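You operate a simulated robot arm through the tools that you are given. There is no shell and no other tool. Be economical: measure what you need, move in short steps, check, and stop when the job is done.

The job below is to be done with a simulated two-armed robot. You get a single attempt, and the scene is never put back.

Task
Wipe up the spill on the packing table with the blue cloth there and put it back.

It is judged by the outcome, as a careful person would: the job done as asked, and still so three seconds after it is handed in. It fails if anything else is knocked over, pushed out of place, dropped, spilled or broken. Flat cloth is picked up by pressing the open fingertips on it (5 to 10 N) and closing them slowly along it; thin cloth reads only 2 to 8 mm in the jaws.

Robot
Two 7-joint arms with two-finger parallel grippers on one trunk, on a base that drives. Base frame: it is fixed to the floor where the robot stands at the start and does not move with it; the origin is under the middle of the robot, x ahead of it, y to its left, z up; the surface under the hand at the start is at about z = 850. Lengths are in mm, angles in degrees, forces in N, time in s.
The left shoulder is at the start at [163, 171, 1108], the right one opposite. With the tool pointing down near the work surface each hand reaches from about 500 to 960 mm from the robot's upright axis, wherever it stands, measured 20 degrees to its own side. Payload 4.4 kg a hand.
The tool frame of a hand sits at the grasp point between the pads (the TCP): z along the fingers, y along the line on which they close. The tips reach 23 mm beyond it. Largest opening 94 mm; finger width 38, thickness 10; the body of the gripper, 54 by 96 mm, starts 39 mm behind the TCP.
Orientation is told as [roll, pitch, yaw] about the base's x, y, z axes, in that order, counted from this pose: with the fingers straight down and closing along the base's y, the tool's x points along the base's -x, its y along +y and its z along -z.

Tools
- The arms move only by the tool play_rows. It takes "left_motion", "right_motion" or both (then of equal length, played together; a hand with none holds still); each is a list of rows, each an object of numbers (a shift or turn left out is 0, a gripper value left out holds the last): "dx", "dy", "dz": the shift along the tool's x, y, z in mm; "ax", "ay", "az": the turn, a rotation vector about the tool's x, y, z in degrees; "claw": the finger opening in mm, from 0 to 94. In form: [{"dx": .., "dy": .., "dz": .., "ax": .., "ay": .., "az": .., "claw": ..}, ...]. A call has 1 to 20 rows; each row shifts and turns the commanded pose from where the row before left it, along the tool's axes as they then stand. A row lasts 0.2 s, in which the tool goes at most 50 mm and 8.6 degrees; a call with a longer step from one row to the next is refused whole, and so is a gripper value outside its range. Where a pose cannot be reached the arm comes as near as it can. A force on the tool above 40 N (or 10 N above the force at the start of the call, whichever is more), or a blocked arm, ends the call early, and 0.2 s more pass. The fingers move at their own pace (about 72 mm/s each) and stop on an object; they squeeze with about 27 N. The grip force told is the motor's: it shows also when the fingers shut on nothing. Time passes only in rows, and 0.2 s behind the last, so rows that do not move let the fingers close. The reply holds the time, the measured pose of the TCP, the force on the tool along the base axes, the opening and the grip force, in the units named above and with some noise, with the torque about the TCP (base axes, N m) and any sound that the robot's microphone picked up.
- Cameras (640 x 400 px; columns grow to the right, rows downward): "scene" is now at [292.8, 30.7, 1255.2]; the picture's right is [0.20, -0.98, 0.00], its down [-0.53, -0.11, -0.84] and it looks along [0.83, 0.17, -0.54] (base axes); focal length 236 px, centre (320, 200). "left" rides on the left gripper at [86, -16, -75] in its tool frame; the picture's right is [0.18, 0.98, 0.00], its down [-0.58, 0.11, -0.81] and it looks along [-0.79, 0.15, 0.59] (tool axes); focal length 243 px, centre (320, 200). "right" rides on the right gripper at [86, 16, -74] in its tool frame; the picture's right is [-0.18, 0.98, 0.00], its down [-0.58, -0.11, -0.81] and it looks along [-0.79, -0.15, 0.59] (tool axes); focal length 243 px, centre (320, 200).
- snapshot(camera): a new picture of that camera. No time passes.
- slide_trunk(by): slides the trunk up (or, below 0, down) by that many mm; the arms and the scene camera ride with it, the base frame stays. It gives what a move gives, with no picture.
- roll_base(legs): drives the robot by 1 to 6 legs, each [ahead, left, turn to the left] in mm, mm and degrees, along the robot's own axes; the way and the turn of a leg run together, so that a leg with both is an arc; at most 1500 mm and 180 degrees a leg. The arms and the cameras ride along, it lands a little off, and it stops where it bumps. It gives what a move gives.
- head_to(pan, tilt): turns the head with the scene camera to pan (to the left, within 80 degrees either way) and tilt (down, from -29 to 69), counted from straight ahead of the robot. It gives what a move gives.
- locate(camera, pixels): for up to 12 pixels [column, row] of the newest picture of that camera ("zoom" is the newest enlarged one), the place [x, y, z] in the base frame of the surface seen there, good to about 2 mm, but the place of the scene camera against the robot may be out by one fixed shift of up to 18 mm in any direction. No time passes.
- close_up(camera, box): a new picture of the part [left, top, right, bottom] of that camera's present view, enlarged. No time passes.
- close_job(): hands the job in; it is judged then, once.

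Keep the steps short. Do not move on a guess: measure, check each grasp and each placing, and mend mistakes. In all there are 80 turns and 58 pictures (those below and enlarged ones count). Leave the grippers open and the arms clear of the work at the hand-in unless told otherwise, and finish with a single line.

The tools are called after "Call:" by a JSON object that holds its "method" and its "body". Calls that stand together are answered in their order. play_rows: Moves the arms, as the interface text tells. Its arguments: {"type":"object","properties":{"left_motion":{"type":"array"},"right_motion":{"type":"array"}},"required":[]} The other tools are called the same way: slide_trunk (by) slides the trunk up or down; roll_base (legs) drives the base; head_to (pan, tilt) turns the head that bears the scene camera; snapshot (camera) takes a picture; locate (camera, pixels) gives the place of the surface under pixels of a picture; close_up (camera, box) takes an enlarged picture of a part of a camera's view; close_job () hands the job in.

At the start:

```text
t: 0.0
left_eef_pos: [465.0, 238.5, 1092.6]
left_orientation: [0.1, -0.2, 0.0]
left_contact_force: [0.4, 0.8, -0.1]
left_moment: [-0.01, 0.03, 0.01]
left_gripper_width: 94.1
left_grip_force: 0.2
right_eef_pos: [538.3, -172.3, 1035.0]
right_orientation: [0.0, 0.0, 0.0]
right_contact_force: [0.8, 0.2, 0.4]
right_moment: [0.04, 0.0, 0.01]
right_gripper_width: 93.8
right_grip_force: 0.2
trunk travel left (down, up): [-125.0, 263.0]
robot x, y, heading: [2.4, -1.8, -0.0]
head pan, tilt: [11.6, 32.4]
```

scene: 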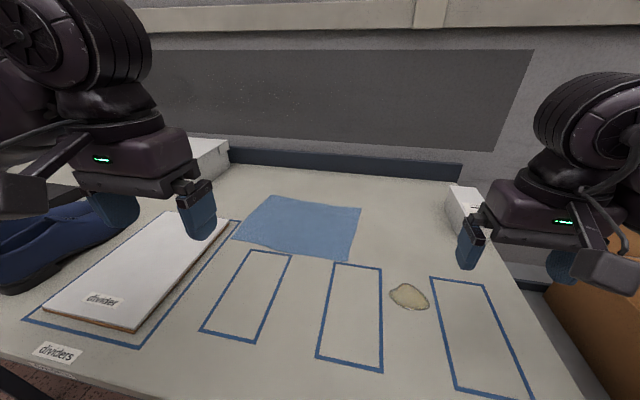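
right: 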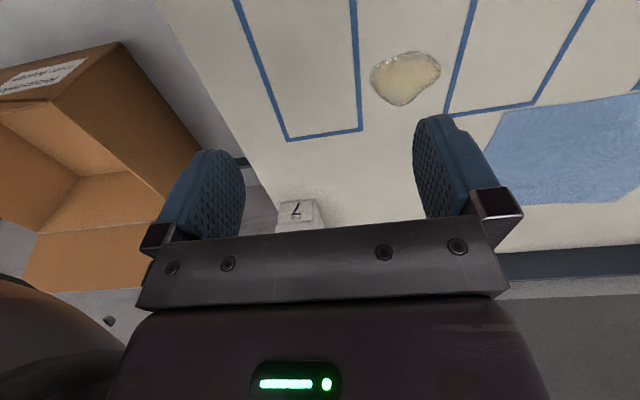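
left: 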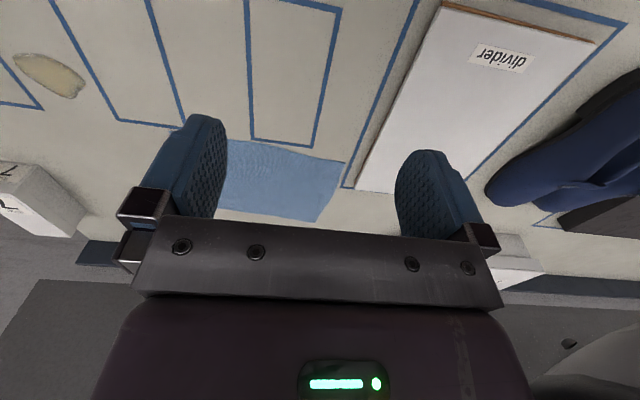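

I see the blue cloth around (300,225), the spill at (408,296) and divider outlines in the scene picture. I'll measure the cloth corners, the spill's edges and the nearby objects.

Call:
{"method": "locate", "body": {"camera": "scene", "pixels": [[270, 196], [360, 208], [352, 260], [234, 237], [300, 225], [390, 290], [428, 300], [408, 284], [410, 310], [455, 200], [220, 222], [440, 330]]}}

Call:
{"method": "locate", "body": {"camera": "right", "pixels": [[372, 75], [440, 70], [405, 52], [402, 104], [490, 150], [580, 103], [500, 108]]}}

Call:
{"method": "locate", "body": {"camera": "left", "pixels": [[344, 162], [318, 221], [240, 142], [280, 180], [50, 75], [222, 205]]}}

Call:
{"method": "close_up", "body": {"camera": "scene", "box": [200, 170, 480, 345]}}

```text
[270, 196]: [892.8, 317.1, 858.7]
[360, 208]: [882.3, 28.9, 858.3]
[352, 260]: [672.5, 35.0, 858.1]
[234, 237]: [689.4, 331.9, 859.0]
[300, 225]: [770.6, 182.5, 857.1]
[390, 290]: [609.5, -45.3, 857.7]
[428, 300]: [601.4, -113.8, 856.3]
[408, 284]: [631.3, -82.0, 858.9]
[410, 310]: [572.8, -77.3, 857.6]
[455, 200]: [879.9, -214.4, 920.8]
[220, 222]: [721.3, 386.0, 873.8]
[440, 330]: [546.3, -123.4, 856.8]
```

```text
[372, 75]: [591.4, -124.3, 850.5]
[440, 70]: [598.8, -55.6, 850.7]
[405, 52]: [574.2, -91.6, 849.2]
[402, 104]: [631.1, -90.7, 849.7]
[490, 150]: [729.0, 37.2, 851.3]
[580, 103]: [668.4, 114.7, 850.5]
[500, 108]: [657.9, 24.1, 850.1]
```

```text
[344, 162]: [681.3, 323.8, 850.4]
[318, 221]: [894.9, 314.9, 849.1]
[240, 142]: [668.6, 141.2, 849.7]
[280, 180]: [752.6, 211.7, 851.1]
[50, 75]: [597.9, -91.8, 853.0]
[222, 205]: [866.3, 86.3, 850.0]
```

```text
2.29 times, centred on (340, 258) of scene
```

zoom: 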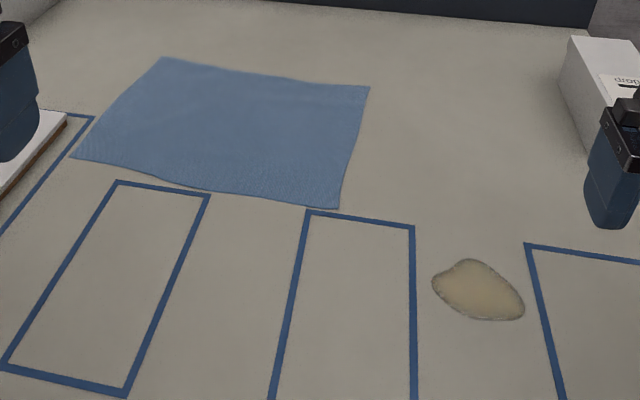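

Hand cameras put the table at z≈850. The cloth corners are about (895,315), (882,20), (672,26), (682,324), and the spill is centred near (600,-90), about 57 × 70. I plan to pinch the cloth near its two front corners, one hand each, so it can be laid back flat. First both hands go above the pinch points with the jaws part open.

Call:
{"method": "play_rows", "body": {"right_motion": [{"dx": -28, "dy": 39, "claw": 44}, {"dx": -28, "dy": 39}, {"dx": -29, "dy": 39}, {"dx": -29, "dy": 39}, {"dx": -29, "dy": 40}, {"dx": -29, "dy": 41}, {"dz": 45}, {"dz": 45}, {"dz": 20}], "left_motion": [{"dx": -42, "dy": 8, "claw": 44}, {"dx": -42, "dy": 8}, {"dx": -42, "dy": 8}, {"dx": -42, "dy": 8}, {"dx": -42, "dy": 8}, {"dx": -40, "dy": 8}, {"dz": 45}, {"dz": 45}, {"dz": 45}]}}

Call:
{"method": "snapshot", "body": {"camera": "right"}}

Call:
{"method": "snapshot", "body": {"camera": "left"}}

Call:
{"method": "snapshot", "body": {"camera": "scene"}}

```text
refused: row 6 steps farther than a row can; nothing moved
```

```text
53 pictures are left
```

right: 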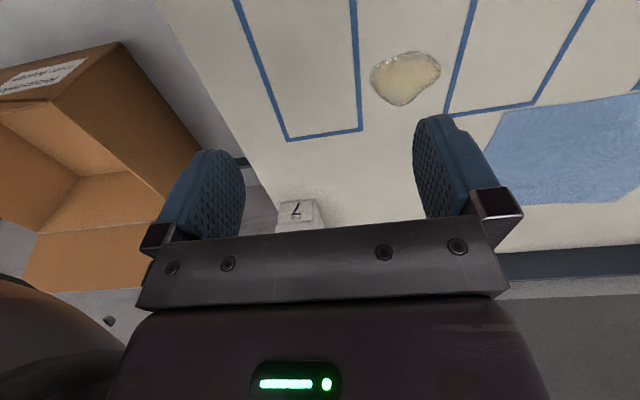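

```text
52 pictures are left
```

left: 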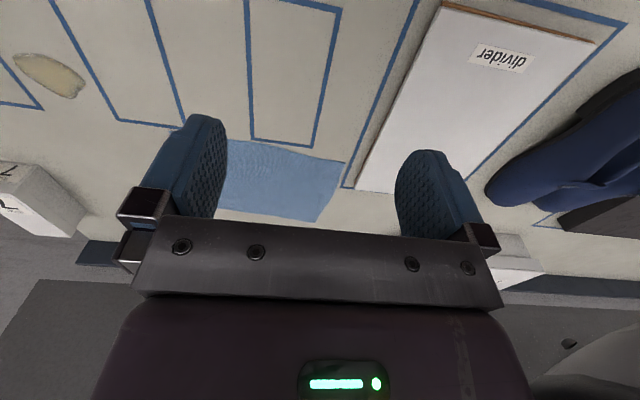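

```text
51 pictures are left
```

scene: 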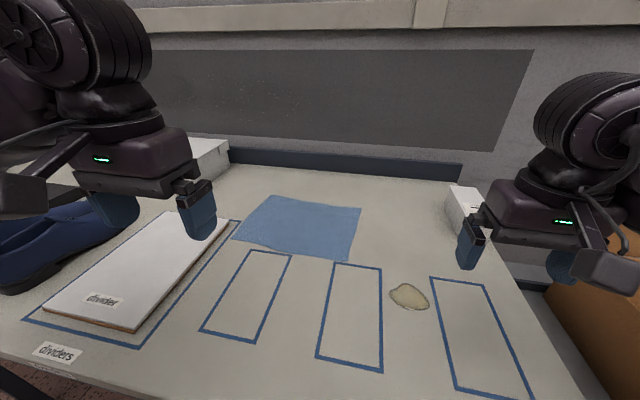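

The call was refused because one row was too long, so nothing moved. I'll send the same move again with shorter rows.

Call:
{"method": "play_rows", "body": {"right_motion": [{"dx": -25, "dy": 34, "claw": 44}, {"dx": -25, "dy": 34}, {"dx": -25, "dy": 34}, {"dx": -25, "dy": 34}, {"dx": -25, "dy": 34}, {"dx": -25, "dy": 34}, {"dx": -22, "dy": 33}, {"dz": 40}, {"dz": 40}, {"dz": 30}, {}], "left_motion": [{"dx": -36, "dy": 7, "claw": 44}, {"dx": -36, "dy": 7}, {"dx": -36, "dy": 7}, {"dx": -36, "dy": 7}, {"dx": -36, "dy": 7}, {"dx": -36, "dy": 7}, {"dx": -34, "dy": 5}, {"dz": 40}, {"dz": 40}, {"dz": 40}, {"dz": 20}]}}

Call:
{"method": "snapshot", "body": {"camera": "right"}}

Call:
{"method": "snapshot", "body": {"camera": "left"}}

Call:
{"method": "snapshot", "body": {"camera": "scene"}}

```text
t: 2.4
left_eef_pos: [713.6, 283.9, 953.6]
left_orientation: [0.1, 0.0, 0.0]
left_contact_force: [0.9, -0.1, 0.4]
left_moment: [0.01, -0.03, -0.01]
left_gripper_width: 43.8
left_grip_force: 0.0
right_eef_pos: [707.6, 63.9, 924.6]
right_orientation: [0.0, 0.0, 0.0]
right_contact_force: [0.1, -0.7, -0.5]
right_moment: [0.0, 0.01, 0.02]
right_gripper_width: 43.8
right_grip_force: 0.2
trunk travel left (down, up): [-125.0, 263.0]
robot x, y, heading: [1.7, -4.0, 0.1]
head pan, tilt: [11.6, 32.4]
```

```text
50 pictures are left
```

right: 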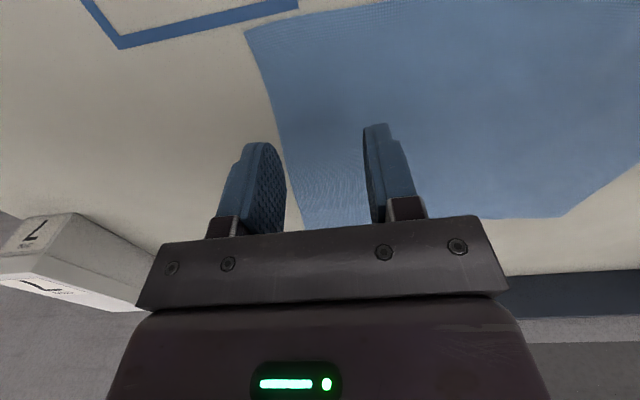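

```text
49 pictures are left
```

left: 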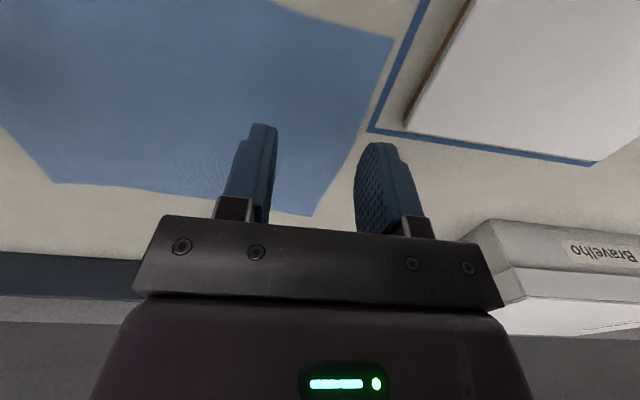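

```text
48 pictures are left
```

scene: 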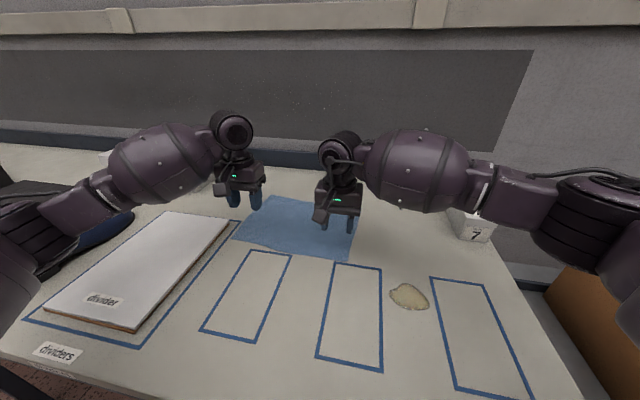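

Both hands stand above the cloth. I'll check its edges in the closer hand views: corner (246,30) in the right picture, corner (393,40) in the left, and the divider at (405,125).

Call:
{"method": "locate", "body": {"camera": "right", "pixels": [[248, 32], [272, 110], [300, 222], [330, 130], [560, 216]]}}

Call:
{"method": "locate", "body": {"camera": "left", "pixels": [[392, 40], [362, 110], [312, 214], [330, 100], [406, 124], [55, 182]]}}

```text
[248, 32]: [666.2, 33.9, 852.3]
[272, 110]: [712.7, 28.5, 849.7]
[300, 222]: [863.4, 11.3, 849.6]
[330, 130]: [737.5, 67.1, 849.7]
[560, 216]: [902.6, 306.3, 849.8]
```

```text
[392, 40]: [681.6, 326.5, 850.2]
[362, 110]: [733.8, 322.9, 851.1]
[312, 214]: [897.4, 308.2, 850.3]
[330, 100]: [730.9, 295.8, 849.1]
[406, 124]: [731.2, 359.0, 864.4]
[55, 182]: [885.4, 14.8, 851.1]
```

The right cloth edge is at y≈28 and the left at y≈323. I'll shift each hand inward a little, then lower both to just above the cloth.

Call:
{"method": "play_rows", "body": {"right_motion": [{"dy": 10}, {"dz": 20}, {"dz": 10}, {"dz": 8}, {"dz": 4}, {}], "left_motion": [{"dy": -8}, {"dz": 35}, {"dz": 20}, {"dz": 10}, {"dz": 6}, {}]}}

```text
t: 3.8
left_eef_pos: [714.1, 278.2, 883.2]
left_orientation: [0.0, 0.0, 0.0]
left_contact_force: [0.3, 0.3, -0.2]
left_moment: [0.03, 0.0, 0.03]
left_gripper_width: 44.1
left_grip_force: 0.1
right_eef_pos: [709.7, 76.4, 882.0]
right_orientation: [0.0, 0.0, -0.1]
right_contact_force: [0.0, -0.3, 0.1]
right_moment: [-0.02, 0.01, 0.02]
right_gripper_width: 43.9
right_grip_force: 0.1
trunk travel left (down, up): [-125.0, 263.0]
robot x, y, heading: [3.1, 4.3, 0.2]
head pan, tilt: [11.6, 32.4]
```

There is no contact yet, with the tips about 9 mm above the table. I'll lower both to touch.

Call:
{"method": "play_rows", "body": {"right_motion": [{"dz": 4}, {"dz": 3}, {"dz": 2}, {}], "left_motion": [{"dz": 4}, {"dz": 3}, {"dz": 2}, {}]}}

```text
t: 4.8
left_eef_pos: [714.4, 276.5, 873.7]
left_orientation: [0.0, -0.1, 0.0]
left_contact_force: [-0.6, 1.2, 4.4]
left_moment: [0.01, 0.01, 0.02]
left_gripper_width: 44.2
left_grip_force: 0.0
right_eef_pos: [709.4, 75.3, 875.3]
right_orientation: [0.1, 0.0, 0.0]
right_contact_force: [0.7, -0.3, -1.6]
right_moment: [0.02, 0.0, -0.01]
right_gripper_width: 43.8
right_grip_force: 0.0
trunk travel left (down, up): [-125.0, 263.0]
robot x, y, heading: [2.0, 1.3, 0.0]
head pan, tilt: [11.6, 32.4]
```

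The left hand presses with 4.4 N and the right isn't quite touching. I'll press each a little more.

Call:
{"method": "play_rows", "body": {"right_motion": [{"dz": 2}, {"dz": 1}, {}], "left_motion": [{"dz": 0.5}, {}, {}]}}

```text
t: 5.6
left_eef_pos: [712.7, 276.9, 874.2]
left_orientation: [0.0, -0.2, 0.0]
left_contact_force: [0.3, -0.3, 3.2]
left_moment: [-0.01, 0.01, -0.01]
left_gripper_width: 44.2
left_grip_force: 0.1
right_eef_pos: [710.5, 75.6, 873.6]
right_orientation: [0.1, 0.0, 0.0]
right_contact_force: [-2.1, -0.9, 11.9]
right_moment: [-0.27, 0.16, -0.05]
right_gripper_width: 44.4
right_grip_force: 0.1
trunk travel left (down, up): [-125.0, 263.0]
robot x, y, heading: [0.2, 4.0, -0.2]
head pan, tilt: [11.6, 32.4]
```

The right hand reads 12 N and the left 3 N. I'll trim both toward about 8 N and then close slowly.

Call:
{"method": "play_rows", "body": {"right_motion": [{"dz": -0.6}, {}, {"claw": 41}, {"claw": 38}, {"claw": 35}, {"claw": 32}, {"claw": 29}], "left_motion": [{"dz": 0.9}, {}, {"claw": 41}, {"claw": 38}, {"claw": 35}, {"claw": 32}, {"claw": 29}]}}

Call:
{"method": "snapshot", "body": {"camera": "right"}}

Call:
{"method": "snapshot", "body": {"camera": "left"}}

```text
t: 7.2
left_eef_pos: [714.3, 276.5, 874.0]
left_orientation: [0.0, -0.3, 0.0]
left_contact_force: [1.0, -0.5, 17.2]
left_moment: [0.0, 0.16, 0.02]
left_gripper_width: 27.6
left_grip_force: 0.1
right_eef_pos: [710.0, 74.8, 874.6]
right_orientation: [0.0, -0.2, 0.0]
right_contact_force: [0.4, 0.0, 6.5]
right_moment: [-0.06, 0.02, -0.03]
right_gripper_width: 28.5
right_grip_force: 0.0
trunk travel left (down, up): [-125.0, 263.0]
robot x, y, heading: [1.1, 2.2, 0.0]
head pan, tilt: [11.6, 32.4]
```

```text
47 pictures are left
```

right: 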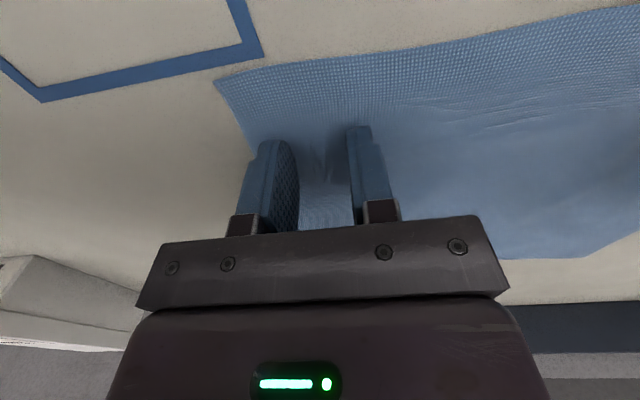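

```text
46 pictures are left
```

left: 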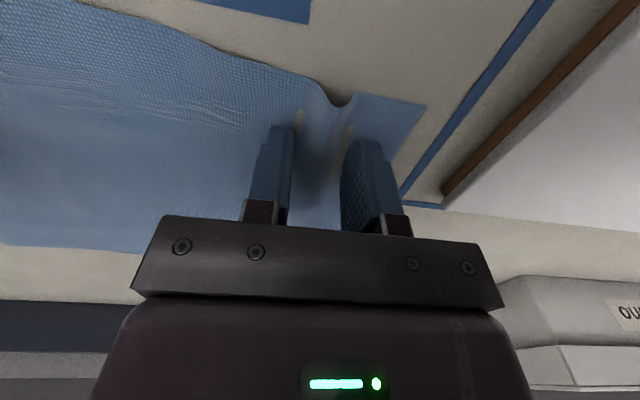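

A fold is rising between the pads on both hands, more on the left, where the force is high at 17 N. I'll ease the left slightly and keep closing.

Call:
{"method": "play_rows", "body": {"right_motion": [{"dz": 0.3, "claw": 26}, {"claw": 23}, {"claw": 20}, {"claw": 17}, {"claw": 14}, {"claw": 11}, {"claw": 8}, {"claw": 5}, {"claw": 2}, {"claw": 0}, {}, {}], "left_motion": [{"dz": -1.2, "claw": 26}, {"claw": 23}, {"claw": 20}, {"claw": 17}, {"claw": 14}, {"claw": 11}, {"claw": 8}, {"claw": 5}, {"claw": 2}, {"claw": 0}, {}, {}]}}

Call:
{"method": "snapshot", "body": {"camera": "right"}}

Call:
{"method": "snapshot", "body": {"camera": "left"}}

```text
t: 9.8
left_eef_pos: [714.3, 277.5, 875.0]
left_orientation: [-0.1, -0.1, 0.1]
left_contact_force: [-0.2, -3.8, 0.6]
left_moment: [-0.1, 0.0, 0.02]
left_gripper_width: 7.1
left_grip_force: 26.5
right_eef_pos: [709.4, 75.8, 873.8]
right_orientation: [0.1, -0.3, -0.1]
right_contact_force: [1.8, 4.2, 28.0]
right_moment: [-0.01, 0.12, -0.04]
right_gripper_width: 1.9
right_grip_force: 26.6
trunk travel left (down, up): [-125.0, 263.0]
robot x, y, heading: [0.1, -1.7, 0.1]
head pan, tilt: [11.6, 32.4]
```

```text
45 pictures are left
```

right: 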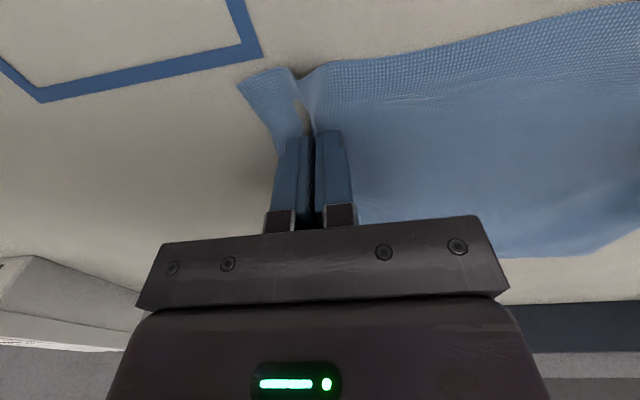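

```text
44 pictures are left
```

left: 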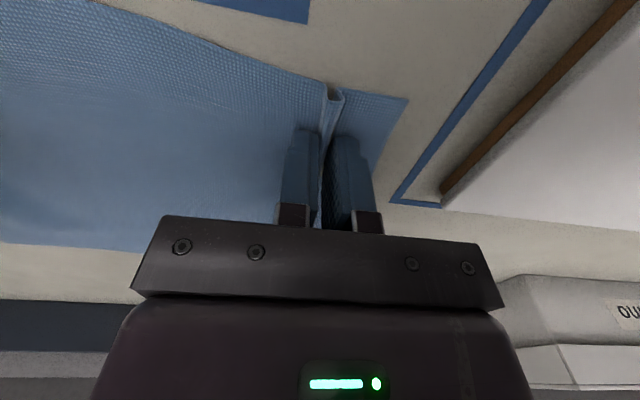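

The left holds a fold (7 mm). The right reads only 1.9 mm, which is marginal. I'll lift both gently by 25 mm to test the grips.

Call:
{"method": "play_rows", "body": {"right_motion": [{"dz": -5}, {"dz": -10}, {"dz": -10}, {}], "left_motion": [{"dz": -5}, {"dz": -10}, {"dz": -10}, {}]}}

Call:
{"method": "snapshot", "body": {"camera": "right"}}

Call:
{"method": "snapshot", "body": {"camera": "left"}}

```text
t: 10.8
left_eef_pos: [714.4, 277.4, 897.1]
left_orientation: [0.0, 0.2, 0.1]
left_contact_force: [0.1, -5.9, -0.8]
left_moment: [-0.13, 0.0, 0.02]
left_gripper_width: 6.9
left_grip_force: 27.5
right_eef_pos: [708.5, 74.2, 895.9]
right_orientation: [0.1, 0.2, 0.0]
right_contact_force: [-0.2, 6.2, 0.1]
right_moment: [0.12, 0.05, -0.05]
right_gripper_width: 1.7
right_grip_force: 27.0
trunk travel left (down, up): [-125.0, 263.0]
robot x, y, heading: [-1.5, -0.3, 0.2]
head pan, tilt: [11.6, 32.4]
```

```text
43 pictures are left
```

right: 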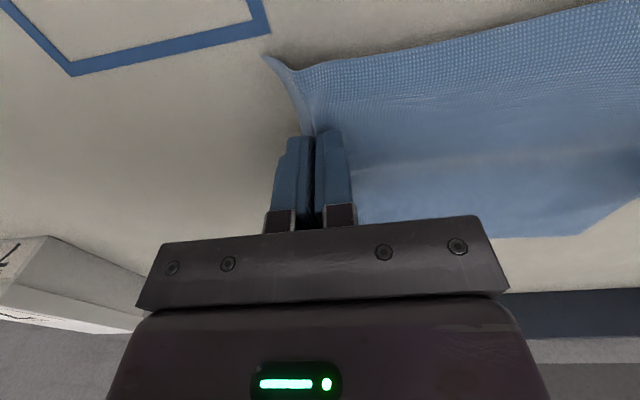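

```text
42 pictures are left
```

left: 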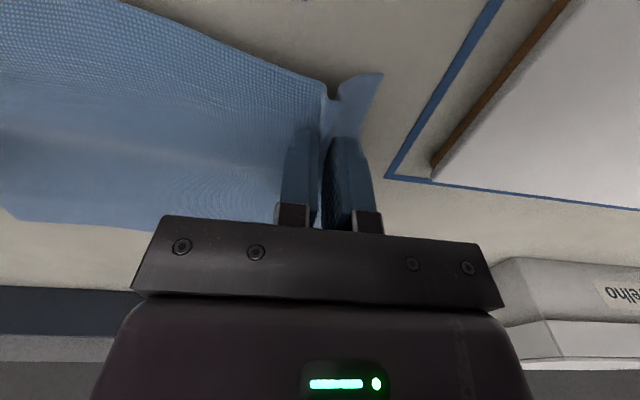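

Both corners lift with the hands and the cloth is taut between them (about 6 N). I'll slacken it by 12 mm and carry it to the spill just above the table. The right pinch point goes over the spill centre.

Call:
{"method": "play_rows", "body": {"right_motion": [{"dy": 6}, {}, {"dx": 13, "dy": -21}, {"dx": 13, "dy": -21}, {"dx": 14, "dy": -21}, {"dx": 14, "dy": -21}, {"dx": 14, "dy": -21}, {"dx": 14, "dy": -21}, {"dx": 14, "dy": -21}, {"dx": 12, "dy": -21}, {}], "left_motion": [{"dy": -6}, {}, {"dx": 13, "dy": -21}, {"dx": 13, "dy": -21}, {"dx": 14, "dy": -21}, {"dx": 14, "dy": -21}, {"dx": 14, "dy": -21}, {"dx": 14, "dy": -21}, {"dx": 14, "dy": -21}, {"dx": 12, "dy": -21}, {}]}}

Call:
{"method": "snapshot", "body": {"camera": "scene"}}

Call:
{"method": "snapshot", "body": {"camera": "right"}}

```text
t: 13.2
left_eef_pos: [604.9, 100.9, 901.1]
left_orientation: [0.2, -0.5, 0.0]
left_contact_force: [0.0, -0.2, -0.3]
left_moment: [0.03, -0.01, -0.04]
left_gripper_width: 7.2
left_grip_force: 26.8
right_eef_pos: [598.1, -90.1, 900.6]
right_orientation: [0.1, -0.3, -0.1]
right_contact_force: [0.1, -0.4, -0.1]
right_moment: [0.02, -0.02, 0.0]
right_gripper_width: 1.9
right_grip_force: 26.8
trunk travel left (down, up): [-125.0, 263.0]
robot x, y, heading: [-1.9, -4.1, 0.1]
head pan, tilt: [11.6, 32.4]
```

```text
41 pictures are left
```

scene: 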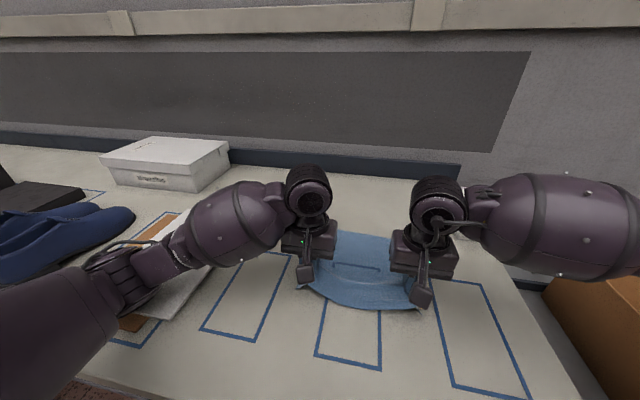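

```text
40 pictures are left
```

right: 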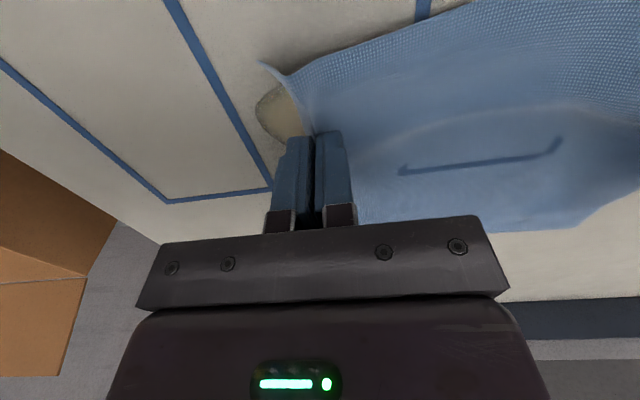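

The cloth has come along and now overhangs the spill. The divider board looks different behind the left arm (brown at 165,228 and 130,322), so I'll check that before going on.

Call:
{"method": "close_up", "body": {"camera": "scene", "box": [70, 180, 310, 380]}}

Call:
{"method": "snapshot", "body": {"camera": "left"}}

```text
2.00 times, centred on (190, 280) of scene
```

zoom: 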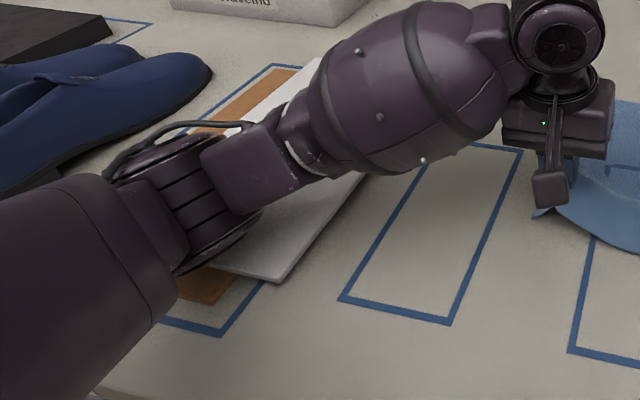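

```text
38 pictures are left
```

left: 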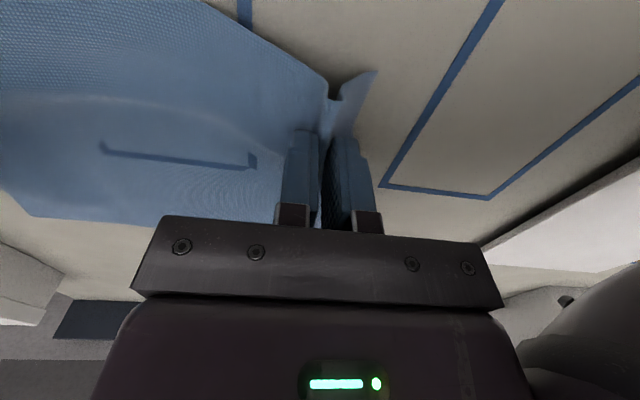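

My left elbow has shifted the white top board on the divider stack, and I will have to put it right. Raising the trunk lifts the elbows straight off with no sideways move, and gives them clearance afterwards. I'll raise it by 130.

Call:
{"method": "slide_trunk", "body": {"by": 130}}

Call:
{"method": "snapshot", "body": {"camera": "scene"}}

```text
t: 14.8
left_eef_pos: [609.5, 103.8, 1027.0]
left_orientation: [-0.1, 0.0, 0.1]
left_contact_force: [-0.2, -0.6, -0.2]
left_moment: [-0.02, 0.04, -0.01]
left_gripper_width: 7.0
left_grip_force: 27.2
right_eef_pos: [603.1, -87.1, 1024.5]
right_orientation: [0.0, 0.2, 0.1]
right_contact_force: [0.2, 0.5, 0.1]
right_moment: [0.0, 0.0, -0.02]
right_gripper_width: 1.9
right_grip_force: 27.1
trunk travel left (down, up): [-255.0, 133.0]
robot x, y, heading: [-0.1, 0.0, -0.1]
head pan, tilt: [11.6, 32.4]
```

```text
37 pictures are left
```

scene: 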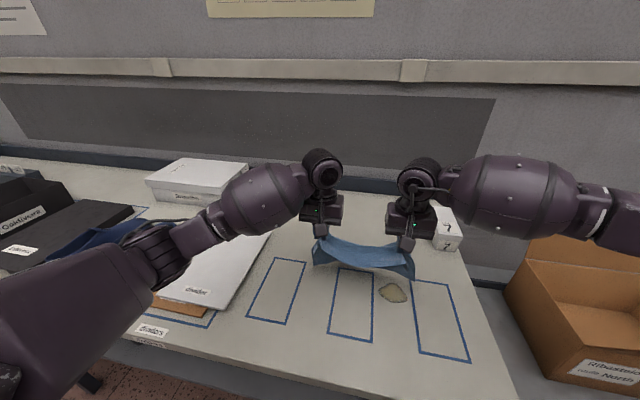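

The cloth is still held at both corners and the spill is untouched. I'll measure how high the left elbow is above the board, and where the board now lies.

Call:
{"method": "locate", "body": {"camera": "scene", "pixels": [[190, 262], [170, 285], [150, 275], [228, 310], [205, 315], [160, 300], [262, 245], [197, 291], [230, 260]]}}

Call:
{"method": "close_up", "body": {"camera": "scene", "box": [90, 200, 330, 350]}}

```text
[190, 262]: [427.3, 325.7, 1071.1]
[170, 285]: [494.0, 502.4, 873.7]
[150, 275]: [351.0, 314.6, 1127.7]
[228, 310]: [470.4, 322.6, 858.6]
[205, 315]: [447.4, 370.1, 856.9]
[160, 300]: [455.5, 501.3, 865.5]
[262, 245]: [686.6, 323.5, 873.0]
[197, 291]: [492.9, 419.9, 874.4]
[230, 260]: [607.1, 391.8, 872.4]
```

```text
2.67 times, centred on (210, 275) of scene
```

zoom: 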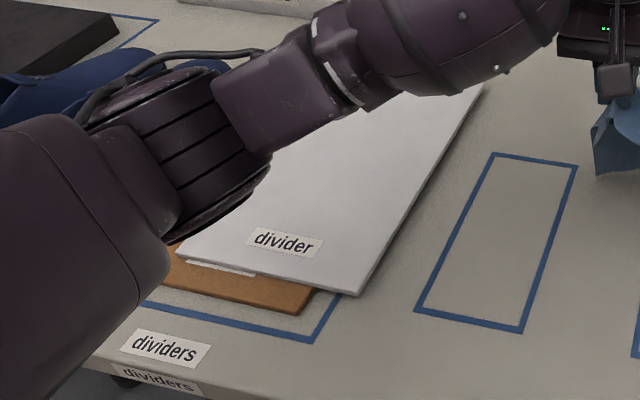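

The elbow is now well clear of the board. The cloth hangs from the hands, so I'll lay it down back edge first: forward 150, then down and back in an arc so it ends flat over the spill.

Call:
{"method": "play_rows", "body": {"right_motion": [{"dx": -40}, {"dx": -40}, {"dx": -40}, {"dx": -30}, {"dz": 10}, {}, {"dx": 12, "dz": 20}, {"dx": 18, "dz": 25}, {"dx": 22, "dz": 22}, {"dx": 25, "dz": 18}, {"dx": 28, "dz": 15}, {"dx": 24, "dz": 12}, {"dx": 21, "dz": 10}, {}], "left_motion": [{"dx": -40}, {"dx": -40}, {"dx": -40}, {"dx": -30}, {"dz": 10}, {}, {"dx": 12, "dz": 20}, {"dx": 18, "dz": 25}, {"dx": 22, "dz": 22}, {"dx": 25, "dz": 18}, {"dx": 28, "dz": 15}, {"dx": 24, "dz": 12}, {"dx": 21, "dz": 10}, {}]}}

Call:
{"method": "snapshot", "body": {"camera": "scene"}}

Call:
{"method": "snapshot", "body": {"camera": "right"}}

```text
t: 17.8
left_eef_pos: [607.3, 102.7, 897.1]
left_orientation: [-0.1, 0.0, 0.0]
left_contact_force: [0.4, -0.1, -0.8]
left_moment: [-0.01, 0.02, -0.02]
left_gripper_width: 6.6
left_grip_force: 26.8
right_eef_pos: [601.4, -87.4, 894.7]
right_orientation: [0.0, 0.1, -0.1]
right_contact_force: [0.2, -0.2, -0.5]
right_moment: [0.0, 0.05, -0.02]
right_gripper_width: 1.8
right_grip_force: 26.7
trunk travel left (down, up): [-255.0, 133.0]
robot x, y, heading: [1.2, 1.4, 0.0]
head pan, tilt: [11.6, 32.4]
```

```text
35 pictures are left
```

scene: 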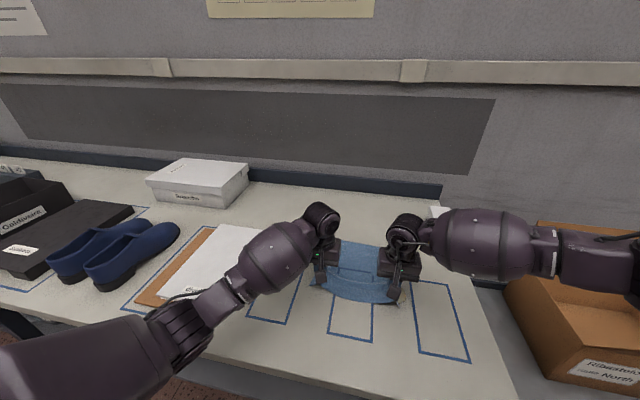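

```text
34 pictures are left
```

right: 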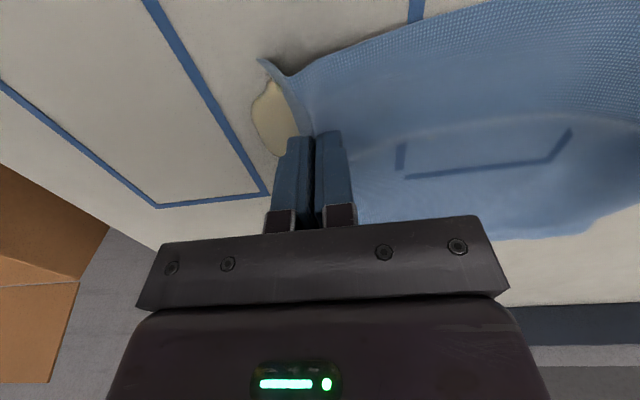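

The elbow is clear of the board. The spill's right part still shows at (270,115), so I'll shift both hands 35 mm to the right and lower them to the table.

Call:
{"method": "play_rows", "body": {"right_motion": [{"dy": -18}, {"dy": -17}, {"dz": 8}, {"dz": 6}, {"dz": 4}, {"dz": 2}, {}], "left_motion": [{"dy": -18}, {"dy": -17}, {"dz": 6}, {"dz": 4}, {"dz": 4}, {}, {}]}}

Call:
{"method": "snapshot", "body": {"camera": "right"}}

```text
t: 19.4
left_eef_pos: [607.7, 66.5, 882.2]
left_orientation: [0.0, 0.0, -0.1]
left_contact_force: [-0.2, -0.5, -0.4]
left_moment: [0.02, -0.01, -0.01]
left_gripper_width: 7.0
left_grip_force: 27.3
right_eef_pos: [601.3, -121.9, 874.5]
right_orientation: [-0.1, -0.1, -0.1]
right_contact_force: [-0.5, -2.0, 10.8]
right_moment: [-0.08, 0.08, 0.04]
right_gripper_width: 1.7
right_grip_force: 26.7
trunk travel left (down, up): [-255.0, 133.0]
robot x, y, heading: [-1.3, 0.3, 0.1]
head pan, tilt: [11.6, 32.4]
```

```text
33 pictures are left
```

right: 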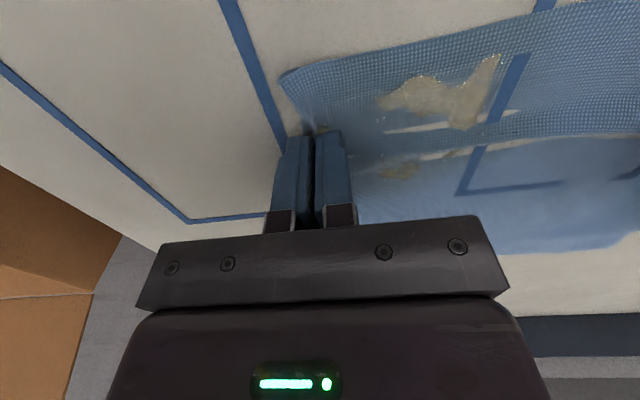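

The right hand presses at 10.8 N with cloth beneath it, and spill is soaking through at (440,100). I'll wipe in strokes across the spill, with both hands moving together.

Call:
{"method": "play_rows", "body": {"right_motion": [{"dy": 15}, {"dy": 15}, {"dy": 15}, {"dy": 15}, {"dy": 15}, {"dx": 16}, {"dy": -15}, {"dy": -15}, {"dy": -15}, {"dy": -15}, {"dy": -15}], "left_motion": [{"dy": 15}, {"dy": 15}, {"dy": 15}, {"dy": 15}, {"dy": 15}, {"dx": 16}, {"dy": -15}, {"dy": -15}, {"dy": -15}, {"dy": -15}, {"dy": -15}]}}

Call:
{"method": "snapshot", "body": {"camera": "right"}}

```text
t: 21.8
left_eef_pos: [592.7, 68.3, 883.2]
left_orientation: [0.0, 0.0, 0.0]
left_contact_force: [-0.5, 0.1, -0.1]
left_moment: [0.0, 0.0, -0.01]
left_gripper_width: 6.8
left_grip_force: 27.1
right_eef_pos: [587.2, -124.4, 876.3]
right_orientation: [0.0, 0.1, 0.0]
right_contact_force: [-0.1, 0.6, 0.2]
right_moment: [0.0, -0.01, 0.01]
right_gripper_width: 1.9
right_grip_force: 26.9
trunk travel left (down, up): [-255.0, 133.0]
robot x, y, heading: [-1.1, 1.7, -0.0]
head pan, tilt: [11.6, 32.4]
```

```text
32 pictures are left
```

right: 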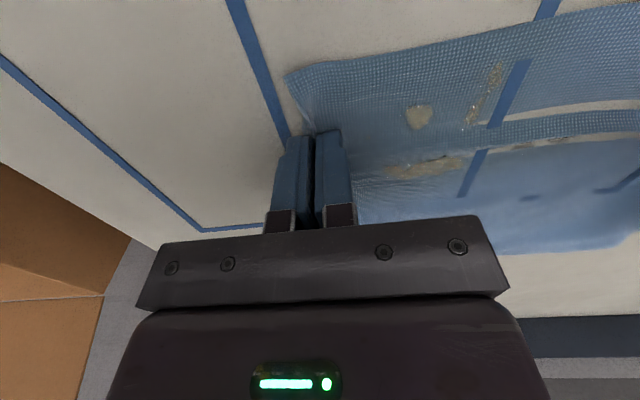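

The spill is breaking up: patches remain at (418,117), (485,95) and (425,165). The contact had eased off. I'll locate the patches so I can aim at them.

Call:
{"method": "locate", "body": {"camera": "right", "pixels": [[418, 117], [485, 95], [470, 120], [390, 172], [455, 160], [500, 70], [300, 90]]}}

```text
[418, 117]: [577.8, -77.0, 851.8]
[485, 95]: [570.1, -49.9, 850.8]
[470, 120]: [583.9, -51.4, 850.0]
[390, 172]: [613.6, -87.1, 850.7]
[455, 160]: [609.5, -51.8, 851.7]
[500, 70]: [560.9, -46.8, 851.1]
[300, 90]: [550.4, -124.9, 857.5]
```

The patches lie at x 560–614, y −90 to −46. I'll press 2 mm deeper and cover that area with strokes.

Call:
{"method": "play_rows", "body": {"right_motion": [{"dz": 2.2}, {"dy": 17}, {"dy": 17}, {"dy": 17}, {"dy": 17}, {"dy": 17}, {"dx": 14}, {"dy": -17}, {"dy": -17}, {"dy": -17}, {"dy": -17}, {"dx": -20}, {"dx": -22}, {"dy": 17}, {"dy": 17}, {"dy": 17}, {"dy": 17}, {"dx": 14}, {"dy": -17}, {"dy": -17}], "left_motion": [{}, {"dy": 17}, {"dy": 17}, {"dy": 17}, {"dy": 17}, {"dy": 17}, {"dx": 14}, {"dy": -17}, {"dy": -17}, {"dy": -17}, {"dy": -17}, {"dx": -20}, {"dx": -22}, {"dy": 17}, {"dy": 17}, {"dy": 17}, {"dy": 17}, {"dx": 14}, {"dy": -17}, {"dy": -17}]}}

Call:
{"method": "snapshot", "body": {"camera": "right"}}

```text
t: 24.7
left_eef_pos: [615.9, 89.4, 883.0]
left_orientation: [0.0, 0.0, -0.2]
left_contact_force: [0.6, -0.3, 0.1]
left_moment: [-0.01, -0.02, -0.02]
left_gripper_width: 7.0
left_grip_force: 27.0
right_eef_pos: [615.2, -103.3, 874.8]
right_orientation: [0.0, -0.3, -0.3]
right_contact_force: [-2.7, -0.6, 18.9]
right_moment: [0.02, 0.1, 0.01]
right_gripper_width: 1.8
right_grip_force: 26.9
trunk travel left (down, up): [-255.0, 133.0]
robot x, y, heading: [-1.0, 1.2, -0.2]
head pan, tilt: [11.6, 32.4]
stopped in row 14 (right hand): the force on the tool passed its limit at 42 N (the readings are from after the stop); the commanded pose is now the measured one
```

```text
31 pictures are left
```

right: 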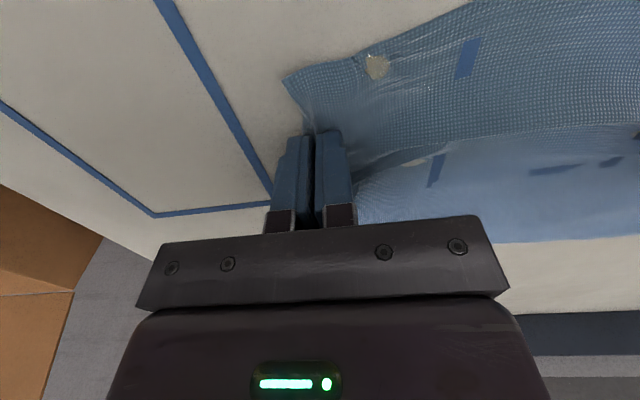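

Most of it is gone, though the force limit tripped at 42 N. Small patches remain near (377,65) and (415,165), and I'll locate them.

Call:
{"method": "locate", "body": {"camera": "right", "pixels": [[377, 66], [370, 58], [415, 163], [400, 165], [425, 88]]}}

Call:
{"method": "close_up", "body": {"camera": "right", "box": [260, 20, 480, 200]}}

```text
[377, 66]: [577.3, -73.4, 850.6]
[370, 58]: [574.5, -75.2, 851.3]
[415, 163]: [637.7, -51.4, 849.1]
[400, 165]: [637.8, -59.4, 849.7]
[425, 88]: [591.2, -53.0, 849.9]
```

```text
2.22 times, centred on (370, 110) of right
```

zoom: 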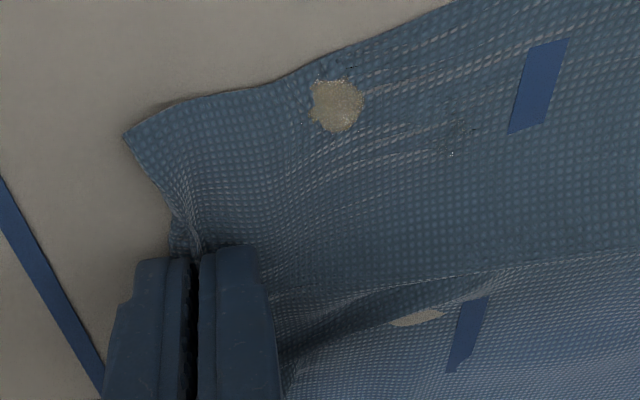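

A clear patch is left at (577,−73), and perhaps one at (637,−55). I'll ease the pressure slightly and stroke over both.

Call:
{"method": "play_rows", "body": {"right_motion": [{"dz": -0.5}, {"dx": 19}, {"dx": 19}, {"dy": 15}, {"dy": 15}, {"dy": 15}, {"dy": 10}, {"dx": 8}, {"dy": -14}, {"dy": -14}, {"dy": -12}, {"dx": -16}, {"dy": 14}, {"dy": 14}, {"dy": 12}], "left_motion": [{}, {"dx": 19}, {"dx": 19}, {"dy": 15}, {"dy": 15}, {"dy": 15}, {"dy": 10}, {"dx": 8}, {"dy": -14}, {"dy": -14}, {"dy": -12}, {"dx": -16}, {"dy": 14}, {"dy": 14}, {"dy": 12}]}}

Call:
{"method": "snapshot", "body": {"camera": "right"}}

```text
t: 25.6
left_eef_pos: [579.1, 94.3, 882.5]
left_orientation: [0.0, 0.0, -0.2]
left_contact_force: [0.0, 0.4, 0.8]
left_moment: [0.0, 0.02, -0.02]
left_gripper_width: 6.9
left_grip_force: 26.9
right_eef_pos: [580.7, -99.1, 874.5]
right_orientation: [-0.2, -0.4, -0.3]
right_contact_force: [-4.4, -1.3, 18.3]
right_moment: [-0.05, 0.16, 0.02]
right_gripper_width: 1.7
right_grip_force: 27.8
trunk travel left (down, up): [-255.0, 133.0]
robot x, y, heading: [1.1, 1.1, -0.2]
head pan, tilt: [11.6, 32.4]
stopped in row 4 (right hand): the force on the tool passed its limit at 42 N (the readings are from after the stop); the commanded pose is now the measured one
```

```text
29 pictures are left
```

right: 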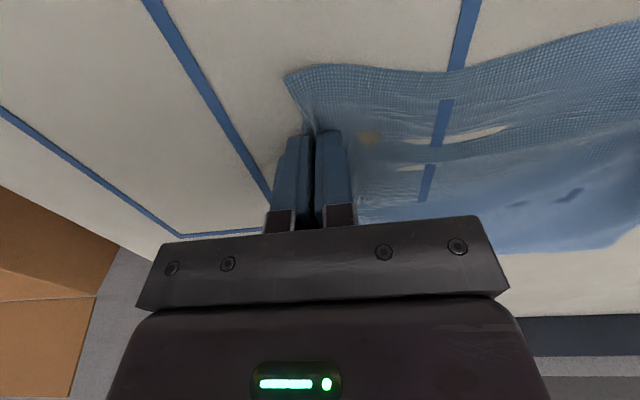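

The patch is now at (370,138), just beside the fingers. I'll ease up 1 mm and stroke over it.

Call:
{"method": "play_rows", "body": {"right_motion": [{"dz": -1.2}, {"dy": 12}, {"dy": 12}, {"dy": 12}, {"dy": 12}, {"dx": 7}, {"dy": -12}, {"dy": -12}, {"dy": -12}, {"dx": -14}, {"dy": 12}, {"dy": 12}, {"dy": 12}], "left_motion": [{}, {"dy": 12}, {"dy": 12}, {"dy": 12}, {"dy": 12}, {"dx": 7}, {"dy": -12}, {"dy": -12}, {"dy": -12}, {"dx": -14}, {"dy": 12}, {"dy": 12}, {"dy": 12}]}}

Call:
{"method": "snapshot", "body": {"camera": "right"}}

```text
t: 28.4
left_eef_pos: [587.4, 141.7, 880.7]
left_orientation: [0.1, 0.0, 0.0]
left_contact_force: [-0.1, -0.5, -0.4]
left_moment: [-0.04, 0.02, 0.02]
left_gripper_width: 6.9
left_grip_force: 27.5
right_eef_pos: [587.3, -52.7, 874.8]
right_orientation: [-0.3, -0.4, -0.3]
right_contact_force: [0.1, -2.8, 12.3]
right_moment: [-0.06, -0.01, 0.01]
right_gripper_width: 1.6
right_grip_force: 27.0
trunk travel left (down, up): [-255.0, 133.0]
robot x, y, heading: [3.1, 1.8, -0.2]
head pan, tilt: [11.6, 32.4]
```

```text
28 pictures are left
```

right: 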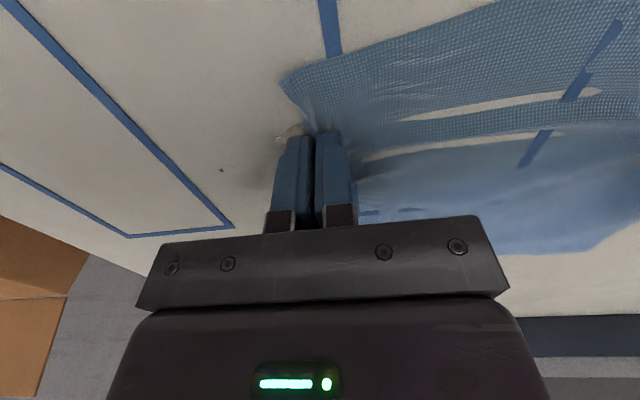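

A trace may remain at (290,133). I'll lift both hands 90 mm, move 80 toward +x and look at the table.

Call:
{"method": "play_rows", "body": {"right_motion": [{"dz": -30}, {"dz": -30}, {"dz": -30}, {"dx": -40}, {"dx": -40}, {}], "left_motion": [{"dz": -30}, {"dz": -30}, {"dz": -30}, {"dx": -40}, {"dx": -40}, {}]}}

Call:
{"method": "snapshot", "body": {"camera": "right"}}

Call:
{"method": "close_up", "body": {"camera": "scene", "box": [280, 200, 500, 360]}}

```text
t: 29.8
left_eef_pos: [667.9, 143.3, 972.8]
left_orientation: [-0.1, -0.1, -0.1]
left_contact_force: [-0.6, 0.9, -0.4]
left_moment: [-0.01, -0.02, 0.0]
left_gripper_width: 6.7
left_grip_force: 27.6
right_eef_pos: [664.6, -50.2, 960.6]
right_orientation: [-0.3, -0.4, -0.3]
right_contact_force: [0.0, -0.1, -0.7]
right_moment: [-0.03, -0.02, 0.0]
right_gripper_width: 1.9
right_grip_force: 27.0
trunk travel left (down, up): [-255.0, 133.0]
robot x, y, heading: [-0.2, 0.6, -0.4]
head pan, tilt: [11.6, 32.4]
```

```text
27 pictures are left
```

right: 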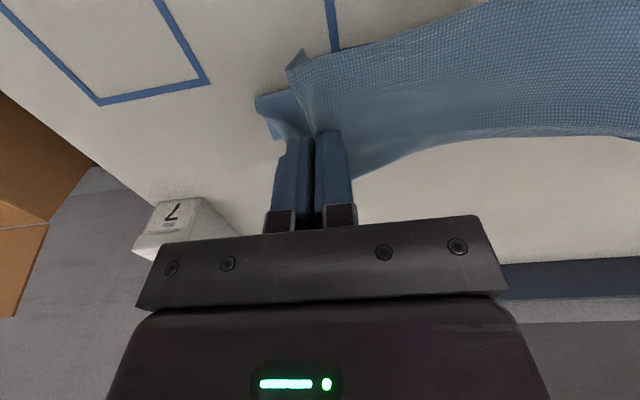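

```text
2.50 times, centred on (390, 280) of scene
```

zoom: 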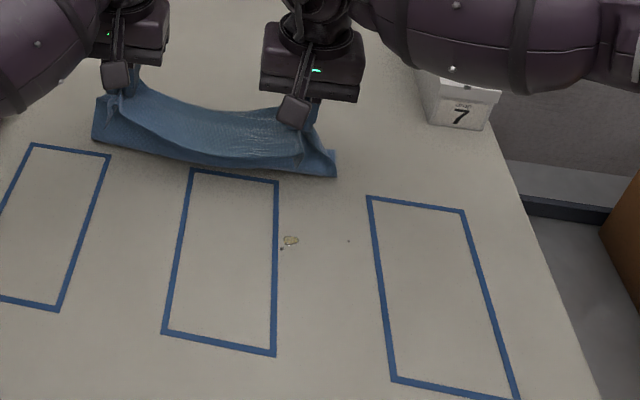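

A small spot is left at (290,241) in the zoom, with specks at (280,249) and (348,241). I'll measure them.

Call:
{"method": "locate", "body": {"camera": "zoom", "pixels": [[290, 241], [281, 249], [348, 241], [279, 182], [275, 355]]}}

Call:
{"method": "locate", "body": {"camera": "right", "pixels": [[336, 50], [98, 100]]}}

Call:
{"method": "close_up", "body": {"camera": "scene", "box": [370, 270, 440, 320]}}

```text
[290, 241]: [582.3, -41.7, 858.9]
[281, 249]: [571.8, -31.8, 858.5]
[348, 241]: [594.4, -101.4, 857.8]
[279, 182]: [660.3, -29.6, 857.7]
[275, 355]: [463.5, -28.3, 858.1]
```

```text
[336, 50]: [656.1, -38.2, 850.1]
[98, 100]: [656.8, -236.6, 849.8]
```

```text
8.00 times, centred on (405, 295) of scene
```

zoom: 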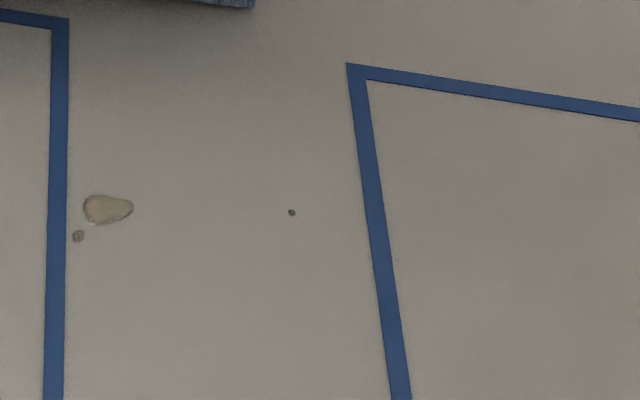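

Correcting for the scene camera's shift, the spot is at (578,−51) and the specks at (568,−41) and (590,−110). I'll lay the cloth back down at (588,−125) and then stroke over all three.

Call:
{"method": "play_rows", "body": {"right_motion": [{"dy": -38, "dz": 10}, {"dy": -37, "dz": 10}, {"dx": 15, "dz": 15}, {"dx": 20, "dz": 15}, {"dx": 20, "dz": 15}, {"dx": 20, "dz": 12}, {"dz": 6}, {}], "left_motion": [{"dy": -38, "dz": 10}, {"dy": -37, "dz": 10}, {"dx": 15, "dz": 15}, {"dx": 20, "dz": 15}, {"dx": 20, "dz": 15}, {"dx": 20, "dz": 15}, {"dz": 8}, {}]}}

```text
t: 31.6
left_eef_pos: [591.5, 66.2, 885.0]
left_orientation: [0.1, 0.1, -0.1]
left_contact_force: [-0.4, 0.3, -0.6]
left_moment: [-0.01, 0.03, -0.01]
left_gripper_width: 6.6
left_grip_force: 27.3
right_eef_pos: [591.7, -127.1, 882.3]
right_orientation: [-0.3, -0.3, -0.3]
right_contact_force: [-0.6, -0.4, 0.2]
right_moment: [-0.03, 0.0, 0.01]
right_gripper_width: 2.0
right_grip_force: 27.1
trunk travel left (down, up): [-255.0, 133.0]
robot x, y, heading: [1.5, -2.1, -0.0]
head pan, tilt: [11.6, 32.4]
```

The hand is now at (592,−127) and about 8 mm up. I'll lower to contact.

Call:
{"method": "play_rows", "body": {"right_motion": [{"dz": 4}, {"dz": 3}, {"dz": 1.5}, {}], "left_motion": [{}, {}, {}, {}]}}

```text
t: 32.6
left_eef_pos: [591.3, 66.4, 885.9]
left_orientation: [0.0, -0.1, -0.1]
left_contact_force: [0.2, 0.8, 0.5]
left_moment: [-0.04, 0.0, 0.0]
left_gripper_width: 6.7
left_grip_force: 26.7
right_eef_pos: [592.2, -127.6, 875.4]
right_orientation: [-0.1, -0.4, -0.4]
right_contact_force: [-1.4, -3.8, 15.1]
right_moment: [-0.06, 0.12, 0.0]
right_gripper_width: 1.7
right_grip_force: 26.9
trunk travel left (down, up): [-255.0, 133.0]
robot x, y, heading: [1.9, -2.6, -0.1]
head pan, tilt: [11.6, 32.4]
```

Contact is 15 N. I'll stroke left past y=−28, then come back at x≈576, then x≈566.

Call:
{"method": "play_rows", "body": {"right_motion": [{"dy": 15}, {"dy": 15}, {"dy": 15}, {"dy": 15}, {"dy": 15}, {"dy": 15}, {"dy": 10}, {"dx": 13}, {"dy": -14}, {"dy": -14}, {"dy": -14}, {"dx": 10}, {"dy": 14}, {"dy": 14}, {"dy": 14}], "left_motion": [{"dy": 15}, {"dy": 15}, {"dy": 15}, {"dy": 15}, {"dy": 15}, {"dy": 15}, {"dy": 10}, {"dx": 13}, {"dy": -14}, {"dy": -14}, {"dy": -14}, {"dx": 10}, {"dy": 14}, {"dy": 14}, {"dy": 14}]}}

```text
t: 36.0
left_eef_pos: [566.2, 167.2, 883.0]
left_orientation: [-0.1, 0.0, -0.1]
left_contact_force: [0.5, 0.5, -0.3]
left_moment: [-0.01, 0.05, -0.01]
left_gripper_width: 6.8
left_grip_force: 27.2
right_eef_pos: [569.7, -24.5, 875.5]
right_orientation: [-0.1, -0.4, -0.4]
right_contact_force: [-4.3, -2.6, 19.9]
right_moment: [-0.02, 0.16, 0.03]
right_gripper_width: 1.7
right_grip_force: 27.6
trunk travel left (down, up): [-255.0, 133.0]
robot x, y, heading: [-0.9, 0.5, -0.1]
head pan, tilt: [11.6, 32.4]
stopped in row 15 (right hand): the force on the tool passed its limit at 40 N (the readings are from after the stop); the commanded pose is now the measured one
```

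The strokes are done. I'll lift to 130 above, move toward +x, and inspect the table.

Call:
{"method": "play_rows", "body": {"right_motion": [{"dz": -30}, {"dz": -30}, {"dz": -30}, {"dx": -40}, {"dx": -40}, {"dx": -30}, {}], "left_motion": [{"dz": -30}, {"dz": -30}, {"dz": -30}, {"dx": -40}, {"dx": -40}, {"dx": -30}, {}]}}

Call:
{"method": "close_up", "body": {"camera": "scene", "box": [340, 240, 460, 330]}}

Call:
{"method": "snapshot", "body": {"camera": "scene"}}

```text
t: 37.5
left_eef_pos: [681.2, 167.2, 975.4]
left_orientation: [0.1, -0.1, -0.2]
left_contact_force: [-0.4, 0.6, 0.0]
left_moment: [-0.04, 0.02, 0.03]
left_gripper_width: 7.1
left_grip_force: 27.2
right_eef_pos: [681.8, -24.9, 965.2]
right_orientation: [-0.3, -0.4, -0.4]
right_contact_force: [-0.1, 0.8, -0.6]
right_moment: [-0.01, 0.0, 0.04]
right_gripper_width: 1.8
right_grip_force: 27.2
trunk travel left (down, up): [-255.0, 133.0]
robot x, y, heading: [-0.2, -0.0, 0.2]
head pan, tilt: [11.6, 32.4]
```

```text
4.44 times, centred on (400, 285) of scene
```

zoom: 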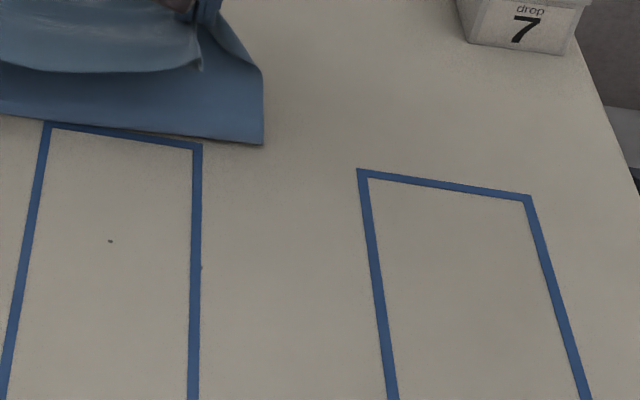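

```text
23 pictures are left
```

scene: 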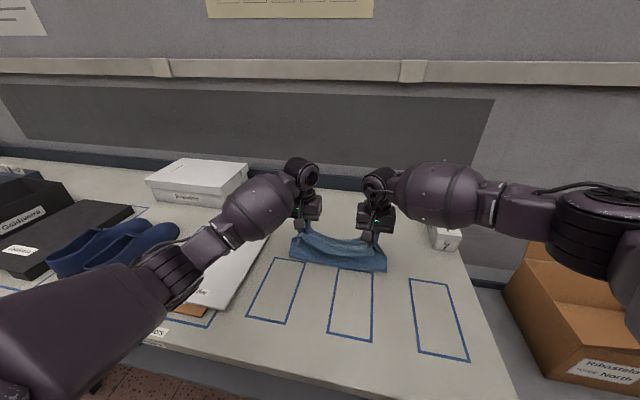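

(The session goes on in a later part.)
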